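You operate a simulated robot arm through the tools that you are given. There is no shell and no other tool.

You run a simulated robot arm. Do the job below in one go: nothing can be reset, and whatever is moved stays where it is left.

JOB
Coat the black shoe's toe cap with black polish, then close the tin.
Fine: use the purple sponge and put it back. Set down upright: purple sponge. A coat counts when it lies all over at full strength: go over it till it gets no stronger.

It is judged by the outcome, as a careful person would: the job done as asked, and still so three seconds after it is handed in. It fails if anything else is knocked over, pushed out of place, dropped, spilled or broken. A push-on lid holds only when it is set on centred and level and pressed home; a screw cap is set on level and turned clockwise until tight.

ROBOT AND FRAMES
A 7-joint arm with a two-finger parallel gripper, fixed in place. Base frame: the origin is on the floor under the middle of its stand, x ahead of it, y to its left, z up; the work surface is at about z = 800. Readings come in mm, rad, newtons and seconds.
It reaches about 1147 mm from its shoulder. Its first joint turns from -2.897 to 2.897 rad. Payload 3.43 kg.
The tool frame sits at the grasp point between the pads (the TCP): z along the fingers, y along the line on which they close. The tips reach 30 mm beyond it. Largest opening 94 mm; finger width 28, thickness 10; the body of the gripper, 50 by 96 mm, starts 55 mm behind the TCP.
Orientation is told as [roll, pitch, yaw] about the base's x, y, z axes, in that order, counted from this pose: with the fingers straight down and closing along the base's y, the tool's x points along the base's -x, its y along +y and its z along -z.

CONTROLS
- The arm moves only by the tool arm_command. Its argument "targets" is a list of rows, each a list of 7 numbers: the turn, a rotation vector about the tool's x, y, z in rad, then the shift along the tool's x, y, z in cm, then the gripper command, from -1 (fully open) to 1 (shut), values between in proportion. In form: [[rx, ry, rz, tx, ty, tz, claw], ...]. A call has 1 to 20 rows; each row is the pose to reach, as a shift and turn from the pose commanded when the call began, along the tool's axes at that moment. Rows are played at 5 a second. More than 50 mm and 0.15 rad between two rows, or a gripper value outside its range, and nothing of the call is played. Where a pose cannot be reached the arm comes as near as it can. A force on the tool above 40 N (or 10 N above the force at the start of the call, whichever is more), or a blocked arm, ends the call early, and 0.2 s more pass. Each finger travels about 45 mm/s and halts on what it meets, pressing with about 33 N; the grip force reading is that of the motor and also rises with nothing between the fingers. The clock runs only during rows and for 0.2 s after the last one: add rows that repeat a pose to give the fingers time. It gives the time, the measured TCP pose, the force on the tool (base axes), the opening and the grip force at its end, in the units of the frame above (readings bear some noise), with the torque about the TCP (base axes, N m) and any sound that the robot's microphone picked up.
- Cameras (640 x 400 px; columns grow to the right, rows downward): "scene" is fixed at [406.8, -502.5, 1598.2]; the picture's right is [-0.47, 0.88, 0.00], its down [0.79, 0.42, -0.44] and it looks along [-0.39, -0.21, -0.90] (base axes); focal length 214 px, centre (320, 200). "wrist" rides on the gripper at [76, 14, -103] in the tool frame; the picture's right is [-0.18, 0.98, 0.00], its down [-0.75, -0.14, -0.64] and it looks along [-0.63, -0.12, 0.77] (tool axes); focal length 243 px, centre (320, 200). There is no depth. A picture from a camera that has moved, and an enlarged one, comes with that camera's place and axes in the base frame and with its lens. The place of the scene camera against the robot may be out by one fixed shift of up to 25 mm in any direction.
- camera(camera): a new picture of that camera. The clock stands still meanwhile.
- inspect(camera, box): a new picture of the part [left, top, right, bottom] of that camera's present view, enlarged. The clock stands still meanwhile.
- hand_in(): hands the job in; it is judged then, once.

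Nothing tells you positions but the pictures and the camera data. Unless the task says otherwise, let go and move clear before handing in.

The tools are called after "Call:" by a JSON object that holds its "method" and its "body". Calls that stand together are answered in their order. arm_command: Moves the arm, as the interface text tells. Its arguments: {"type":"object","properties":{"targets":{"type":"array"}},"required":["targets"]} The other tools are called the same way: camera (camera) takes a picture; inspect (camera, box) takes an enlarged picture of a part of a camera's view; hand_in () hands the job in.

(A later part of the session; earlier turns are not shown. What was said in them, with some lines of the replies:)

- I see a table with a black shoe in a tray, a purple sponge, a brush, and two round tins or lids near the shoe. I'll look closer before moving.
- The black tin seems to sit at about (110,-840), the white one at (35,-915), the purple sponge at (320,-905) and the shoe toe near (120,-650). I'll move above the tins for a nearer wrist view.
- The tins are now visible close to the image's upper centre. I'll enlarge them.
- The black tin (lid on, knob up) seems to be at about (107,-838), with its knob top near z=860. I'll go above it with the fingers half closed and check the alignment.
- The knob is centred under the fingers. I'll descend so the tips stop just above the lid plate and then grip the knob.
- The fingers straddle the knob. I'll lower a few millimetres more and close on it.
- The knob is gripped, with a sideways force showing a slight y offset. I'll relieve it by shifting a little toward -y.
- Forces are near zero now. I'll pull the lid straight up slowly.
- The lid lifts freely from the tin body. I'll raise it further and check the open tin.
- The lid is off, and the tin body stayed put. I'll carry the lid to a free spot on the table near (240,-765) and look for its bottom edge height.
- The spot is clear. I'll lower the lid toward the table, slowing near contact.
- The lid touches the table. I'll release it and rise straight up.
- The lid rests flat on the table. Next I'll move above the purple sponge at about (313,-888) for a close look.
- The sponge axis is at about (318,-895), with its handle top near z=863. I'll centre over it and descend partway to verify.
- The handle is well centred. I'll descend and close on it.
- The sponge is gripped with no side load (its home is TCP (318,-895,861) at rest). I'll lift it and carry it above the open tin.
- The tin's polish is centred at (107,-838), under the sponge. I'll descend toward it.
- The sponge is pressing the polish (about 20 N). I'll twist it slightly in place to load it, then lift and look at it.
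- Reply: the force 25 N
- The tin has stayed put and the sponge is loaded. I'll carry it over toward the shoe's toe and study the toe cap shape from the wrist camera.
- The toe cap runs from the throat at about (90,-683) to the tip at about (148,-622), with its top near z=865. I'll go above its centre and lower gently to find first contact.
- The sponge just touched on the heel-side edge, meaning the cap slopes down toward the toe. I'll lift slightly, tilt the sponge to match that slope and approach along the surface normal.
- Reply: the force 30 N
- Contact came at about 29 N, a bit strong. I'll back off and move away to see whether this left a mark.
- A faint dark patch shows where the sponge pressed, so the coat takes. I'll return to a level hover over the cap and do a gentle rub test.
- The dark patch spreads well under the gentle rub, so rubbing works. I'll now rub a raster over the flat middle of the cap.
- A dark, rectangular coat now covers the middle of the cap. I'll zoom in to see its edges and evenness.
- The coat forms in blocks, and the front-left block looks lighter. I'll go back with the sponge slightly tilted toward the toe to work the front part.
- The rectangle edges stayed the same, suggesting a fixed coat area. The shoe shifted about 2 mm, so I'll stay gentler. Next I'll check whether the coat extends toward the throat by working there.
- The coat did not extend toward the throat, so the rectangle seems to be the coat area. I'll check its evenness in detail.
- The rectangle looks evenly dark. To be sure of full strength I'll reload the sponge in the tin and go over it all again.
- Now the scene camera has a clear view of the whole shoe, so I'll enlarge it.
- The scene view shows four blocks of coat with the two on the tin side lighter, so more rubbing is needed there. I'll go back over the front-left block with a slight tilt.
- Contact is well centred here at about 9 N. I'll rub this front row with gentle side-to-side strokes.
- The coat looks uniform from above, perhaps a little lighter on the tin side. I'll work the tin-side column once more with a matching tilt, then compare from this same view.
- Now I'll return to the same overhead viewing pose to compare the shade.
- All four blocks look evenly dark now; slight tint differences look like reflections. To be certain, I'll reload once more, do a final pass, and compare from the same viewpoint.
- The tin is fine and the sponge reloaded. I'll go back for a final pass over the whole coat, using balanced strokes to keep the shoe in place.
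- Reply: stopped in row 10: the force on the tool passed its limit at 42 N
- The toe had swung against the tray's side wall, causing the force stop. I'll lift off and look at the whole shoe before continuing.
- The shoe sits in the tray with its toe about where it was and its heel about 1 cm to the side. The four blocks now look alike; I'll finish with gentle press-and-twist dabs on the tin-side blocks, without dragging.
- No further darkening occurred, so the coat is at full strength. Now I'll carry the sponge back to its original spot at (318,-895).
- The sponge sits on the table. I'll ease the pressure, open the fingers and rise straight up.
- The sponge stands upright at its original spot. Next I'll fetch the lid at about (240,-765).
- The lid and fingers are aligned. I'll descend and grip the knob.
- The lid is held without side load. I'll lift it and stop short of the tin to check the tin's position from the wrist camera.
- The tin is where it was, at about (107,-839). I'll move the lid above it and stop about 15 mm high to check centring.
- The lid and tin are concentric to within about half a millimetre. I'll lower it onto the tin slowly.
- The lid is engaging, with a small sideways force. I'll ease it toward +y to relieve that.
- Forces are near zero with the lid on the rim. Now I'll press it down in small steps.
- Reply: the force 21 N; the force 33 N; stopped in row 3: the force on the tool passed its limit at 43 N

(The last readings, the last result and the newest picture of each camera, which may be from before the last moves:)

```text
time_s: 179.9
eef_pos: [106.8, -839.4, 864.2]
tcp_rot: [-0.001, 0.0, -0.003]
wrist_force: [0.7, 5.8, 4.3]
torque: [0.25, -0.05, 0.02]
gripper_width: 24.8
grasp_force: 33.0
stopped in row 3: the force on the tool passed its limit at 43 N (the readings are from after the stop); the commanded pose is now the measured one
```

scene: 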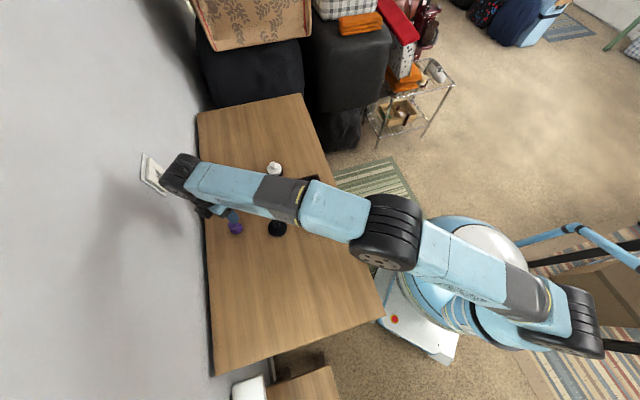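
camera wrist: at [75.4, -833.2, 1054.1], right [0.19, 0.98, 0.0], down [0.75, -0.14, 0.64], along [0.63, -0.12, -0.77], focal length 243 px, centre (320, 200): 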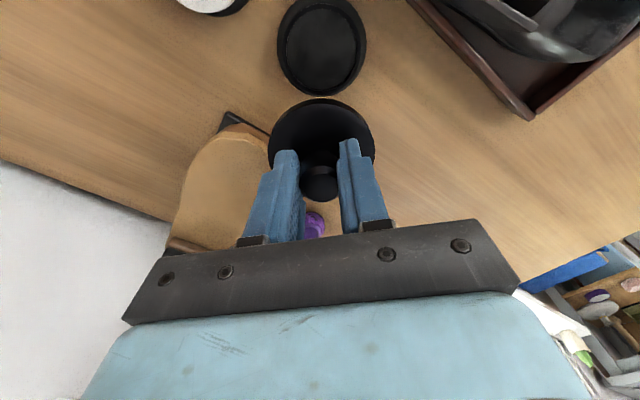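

The lid took a 43 N press and is seated at its original height. I'll release and look.

Call:
{"method": "arm_command", "body": {"targets": [[0, 0, 0, 0, 0, 0, 0.6], [0, 0, 0, 0, 0, 0, 0.3], [0, 0, 0, 0, 0, 0, 0], [0, 0, 0, 0, 0, 0, 0], [0, 0, 0, 0, 0, -1, 0], [0, 0, 0, 0, 0, -3, 0], [0, 0, 0, 0, 0, -6, 0], [0, 0, 0, 0, 0, -8.5, 0], [0, 0, 0, 0, 0, -8.5, 0]]}}

Call:
{"method": "inspect", "body": {"camera": "wrist", "box": [250, 40, 410, 200]}}

Call:
{"method": "inspect", "body": {"camera": "scene", "box": [260, 155, 300, 205]}}

```text
time_s: 181.9
eef_pos: [106.2, -839.1, 948.3]
tcp_rot: [-0.004, 0.0, -0.002]
wrist_force: [-0.2, -0.4, -0.2]
torque: [0.02, -0.01, -0.03]
gripper_width: 47.0
grasp_force: 0.0
```

```text
2.50 times, centred on (330, 120) of wrist
camera zoom: at [29.9, -824.0, 1054.0], right [0.19, 0.98, 0.0], down [0.75, -0.14, 0.64], along [0.63, -0.12, -0.77], focal length 606 px, centre (295, 400)
```

zoom: 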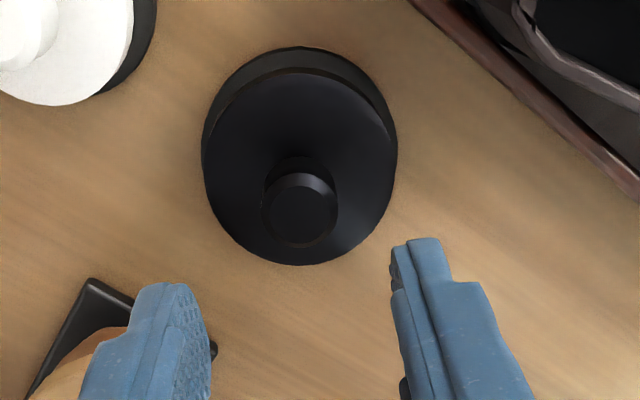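

```text
8.00 times, centred on (280, 180) of scene
camera zoom: at [406.8, -502.5, 1598.2], right [-0.47, 0.88, 0.0], down [0.79, 0.42, -0.44], along [-0.39, -0.21, -0.9], focal length 1716 px, centre (640, 360)
```

zoom: 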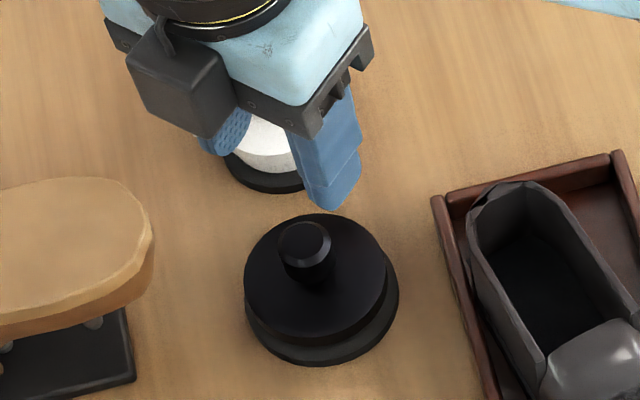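

The lid looks level and centred, exactly as in its original closed view. I'll raise the arm clear and check the whole scene.

Call:
{"method": "arm_command", "body": {"targets": [[0, 0, 0, 0, 0, -3, 0], [0, 0, 0, 0, 0, -7, -0.3], [0, 0, 0, 0, 0, -11, -0.6], [0, 0, 0, 0, 0, -15, -1], [0, 0, 0, 3, 3, -17, -1], [0, 0, 0, 6, 6, -18, -1], [0, 0, 0, 9, 9, -19, -1], [0, 0, 0, 12, 12, -20, -1], [0, 0, 0, 15, 15, -20, -1], [0, 0, 0, 15, 19, -20, -1], [0, 0, 0, 15, 19, -20, -1]]}}

Call:
{"method": "camera", "body": {"camera": "scene"}}

Call:
{"method": "inspect", "body": {"camera": "scene", "box": [190, 140, 350, 250]}}

Call:
{"method": "inspect", "body": {"camera": "wrist", "box": [160, 60, 400, 260]}}

Call:
{"method": "inspect", "body": {"camera": "scene", "box": [305, 188, 338, 224]}}

```text
time_s: 184.3
eef_pos: [-42.3, -648.1, 1148.3]
tcp_rot: [-0.002, 0.001, -0.002]
wrist_force: [0.4, 0.0, -0.5]
torque: [0.01, -0.01, -0.02]
gripper_width: 93.9
grasp_force: 0.0
```

```text
taken
```

scene: 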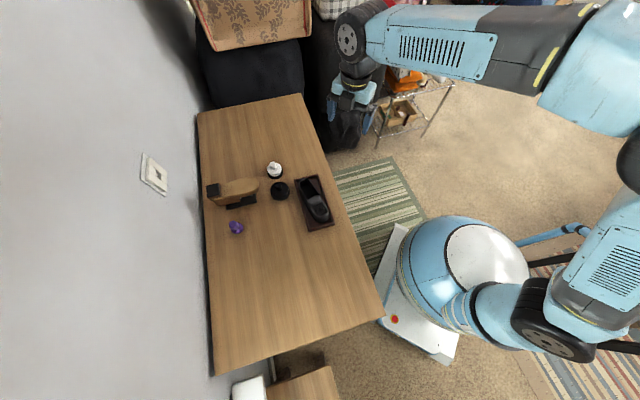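

```text
3.64 times, centred on (270, 195) of scene
camera zoom: at [406.8, -502.5, 1598.2], right [-0.47, 0.88, 0.0], down [0.79, 0.42, -0.44], along [-0.39, -0.21, -0.9], focal length 780 px, centre (502, 218)
```

zoom: 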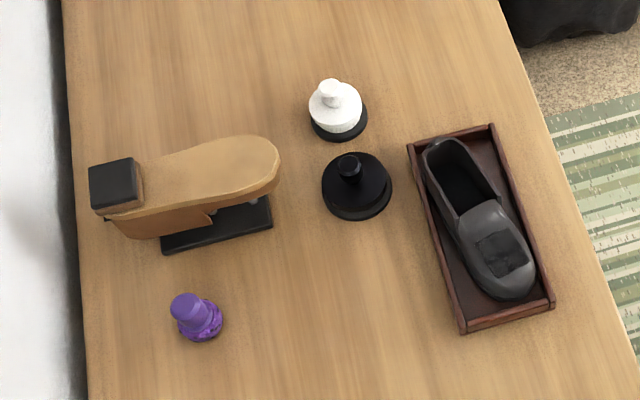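

```text
2.00 times, centred on (280, 160) of wrist
camera zoom: at [-119.8, -632.0, 1252.4], right [0.19, 0.98, 0.0], down [0.75, -0.14, 0.64], along [0.63, -0.12, -0.77], focal length 485 px, centre (400, 280)
```

zoom: 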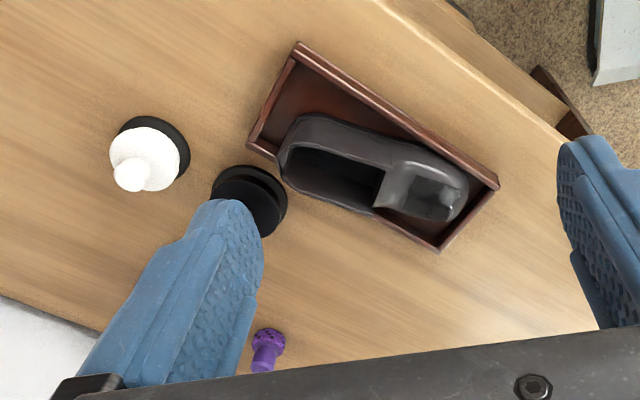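

```text
11.11 times, centred on (322, 206) of scene
camera zoom: at [406.8, -502.5, 1598.2], right [-0.47, 0.88, 0.0], down [0.79, 0.42, -0.44], along [-0.39, -0.21, -0.9], focal length 2383 px, centre (303, 133)
```

zoom: 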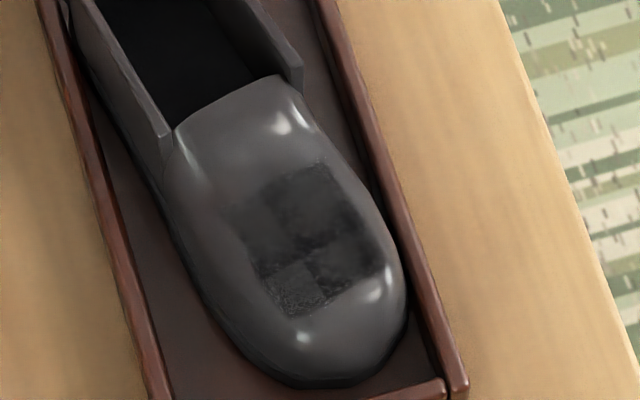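

Call:
{"method": "inspect", "body": {"camera": "scene", "box": [312, 198, 330, 216]}}

Call:
{"method": "inspect", "body": {"camera": "wrist", "box": [330, 110, 410, 175]}}

Call:
{"method": "inspect", "body": {"camera": "scene", "box": [314, 202, 326, 214]}}

```text
16.00 times, centred on (321, 207) of scene
camera zoom: at [406.8, -502.5, 1598.2], right [-0.47, 0.88, 0.0], down [0.79, 0.42, -0.44], along [-0.39, -0.21, -0.9], focal length 3432 px, centre (304, 88)
```

zoom: 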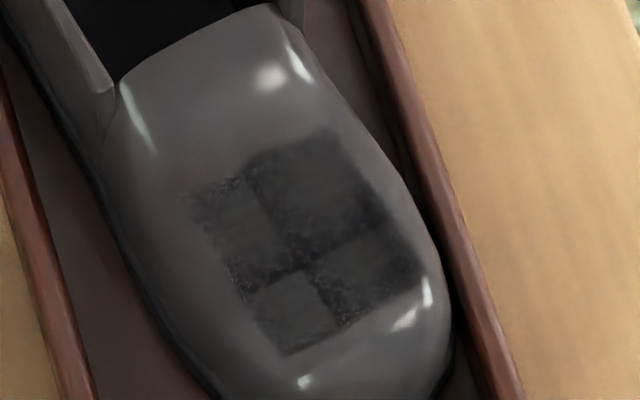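

```text
6.15 times, centred on (370, 142) of wrist
camera zoom: at [-119.8, -632.0, 1252.4], right [0.19, 0.98, 0.0], down [0.75, -0.14, 0.64], along [0.63, -0.12, -0.77], focal length 1493 px, centre (12, 554)
```

zoom: 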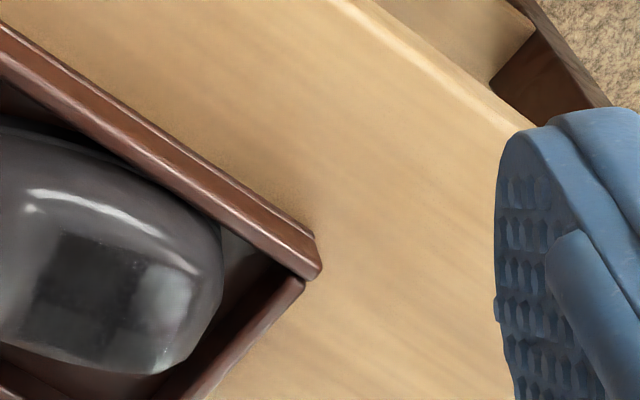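

```text
16.00 times, centred on (320, 208) of scene
camera zoom: at [406.8, -502.5, 1598.2], right [-0.47, 0.88, 0.0], down [0.79, 0.42, -0.44], along [-0.39, -0.21, -0.9], focal length 3432 px, centre (320, 72)
```

zoom: 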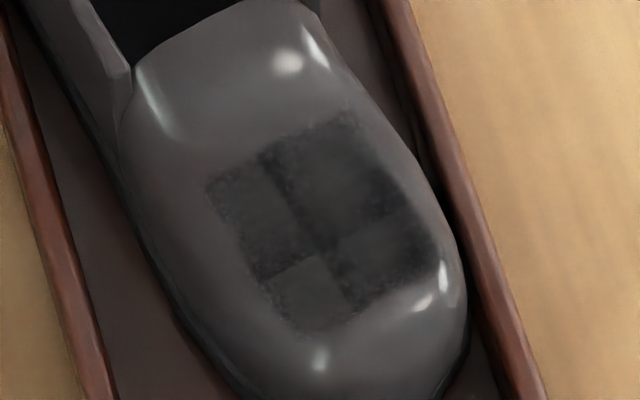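

The whole scene looks in order: tin closed, sponge upright in place, nothing else disturbed. I'll take one more close overhead look at the toe cap before handing in.

Call:
{"method": "arm_command", "body": {"targets": [[0, 0, 0, -4, 0.5, 2, -1], [0, 0, 0, -8, 1, 4, -1], [0, 0, 0, -12, 1.5, 6, -1], [0, 0, 0, -16, 1.5, 9, -1], [0, 0, 0, -18.2, 1.5, 12, -1], [0, 0, 0, -18.2, 1.5, 12, -1]]}}

Call:
{"method": "camera", "body": {"camera": "wrist"}}

Call:
{"method": "inspect", "body": {"camera": "wrist", "box": [230, 20, 370, 130]}}

Call:
{"method": "inspect", "body": {"camera": "wrist", "box": [265, 50, 325, 110]}}

```text
time_s: 185.7
eef_pos: [137.3, -633.2, 1027.9]
tcp_rot: [-0.003, -0.001, -0.004]
wrist_force: [-1.0, -0.1, -0.2]
torque: [0.01, 0.02, -0.04]
gripper_width: 94.1
grasp_force: 0.1
```

```text
taken
camera wrist: at [62.0, -617.3, 1132.1], right [0.19, 0.98, 0.0], down [0.75, -0.14, 0.64], along [0.63, -0.12, -0.77], focal length 243 px, centre (320, 200)
```

wrist: 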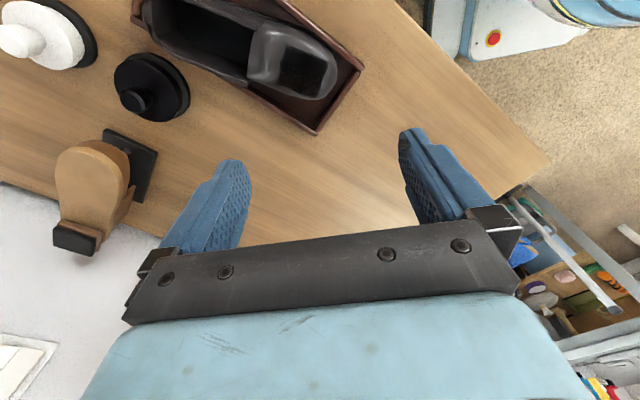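

```text
3.64 times, centred on (300, 75) of wrist
camera zoom: at [62.0, -617.3, 1132.1], right [0.19, 0.98, 0.0], down [0.75, -0.14, 0.64], along [0.63, -0.12, -0.77], focal length 882 px, centre (393, 654)
```

zoom: 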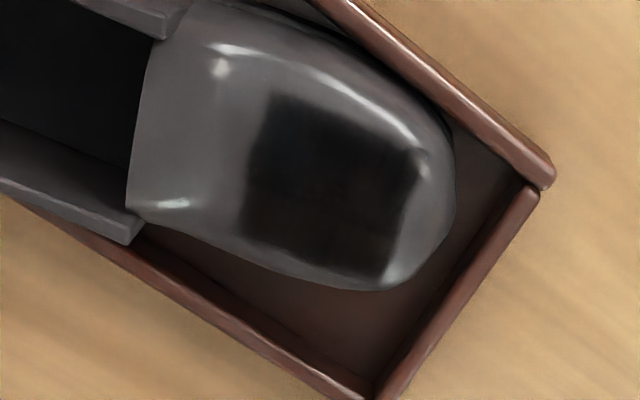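

```text
6.67 times, centred on (295, 80) of wrist
camera zoom: at [62.0, -617.3, 1132.1], right [0.19, 0.98, 0.0], down [0.75, -0.14, 0.64], along [0.63, -0.12, -0.77], focal length 1618 px, centre (487, 1000)
```

zoom: 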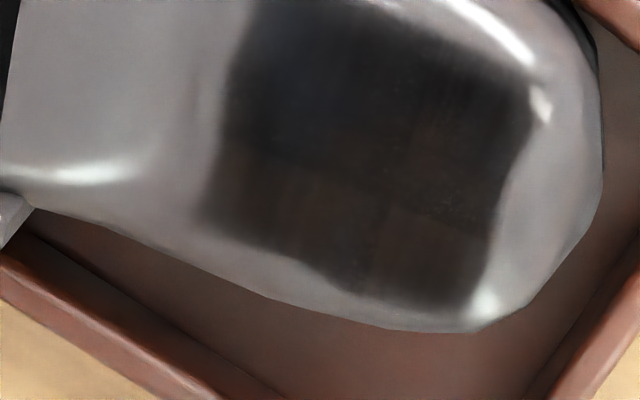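

The toe cap coat is uniformly dark, the lid is seated and the sponge is upright at home. I'll retreat the arm clear before handing in.

Call:
{"method": "arm_command", "body": {"targets": [[0, 0, 0, 3, 0, -3, -1], [0, 0, 0, 6.5, 0, -6, -1], [0, 0, 0, 10, 0, -9, -1], [0, 0, 0, 13.5, 0, -11, -1], [0, 0, 0, 17, 0, -12, -1], [0, 0, 0, 18, 0, -12, -1], [0, 0, 0, 18, 0, -12, -1], [0, 0, 0, 18, 0, -12, -1]]}}

Call:
{"method": "inspect", "body": {"camera": "scene", "box": [190, 140, 350, 250]}}

Call:
{"method": "inspect", "body": {"camera": "scene", "box": [260, 155, 300, 205]}}

```text
time_s: 187.5
eef_pos: [-41.8, -634.0, 1149.4]
tcp_rot: [-0.003, 0.0, -0.003]
wrist_force: [-0.8, 0.0, -0.2]
torque: [0.0, -0.03, 0.02]
gripper_width: 94.0
grasp_force: 0.1
```

```text
3.64 times, centred on (270, 195) of scene
camera zoom: at [406.8, -502.5, 1598.2], right [-0.47, 0.88, 0.0], down [0.79, 0.42, -0.44], along [-0.39, -0.21, -0.9], focal length 780 px, centre (502, 218)
```

zoom: 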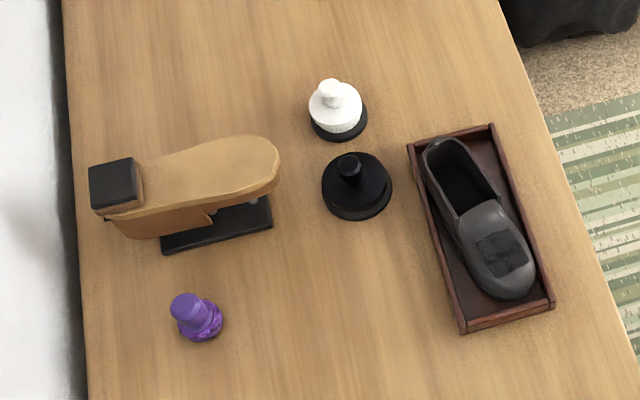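

```text
8.00 times, centred on (280, 180) of scene
camera zoom: at [406.8, -502.5, 1598.2], right [-0.47, 0.88, 0.0], down [0.79, 0.42, -0.44], along [-0.39, -0.21, -0.9], focal length 1716 px, centre (640, 360)
```

zoom: 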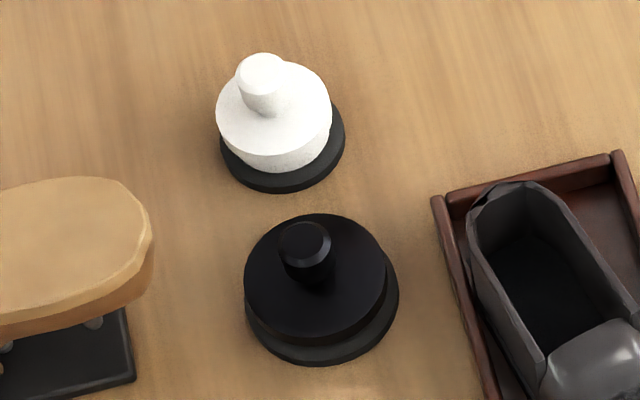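

Everything is in place: the toe cap is evenly coated, the tin is closed with its lid level and centred, and the sponge is upright at its original spot. The arm is clear of the table, so I'm handing in.

Call:
{"method": "hand_in", "body": {}}

```text
The job is handed in.
```

The toe cap is coated, the tin is closed, and the purple sponge is back upright at its original spot. I've handed the job in; no verdict has come back yet.

- **Coat:** The polish took only on a rectangle of roughly 46 by 37 mm on top of the toe cap. I also rubbed nearer the throat, the front and the sides, but nothing darkened there, so I took the rectangle to be the whole coat area. It looks evenly dark, and after reloading the sponge and going over it again it got no darker.
- **Tin:** The lid sits level and centred, matching its original view, and I pressed it home with about 43 N. I didn't test it by pulling.
- **Shoe position:** The rubbing slid the shoe inside its tray. By the pictures its middle moved about 5 mm, the heel about 1 cm, and it turned roughly 5–7 degrees. I left it there rather than risk pushing it further.

In the last pictures nothing else had moved, and the arm is clear of the table.
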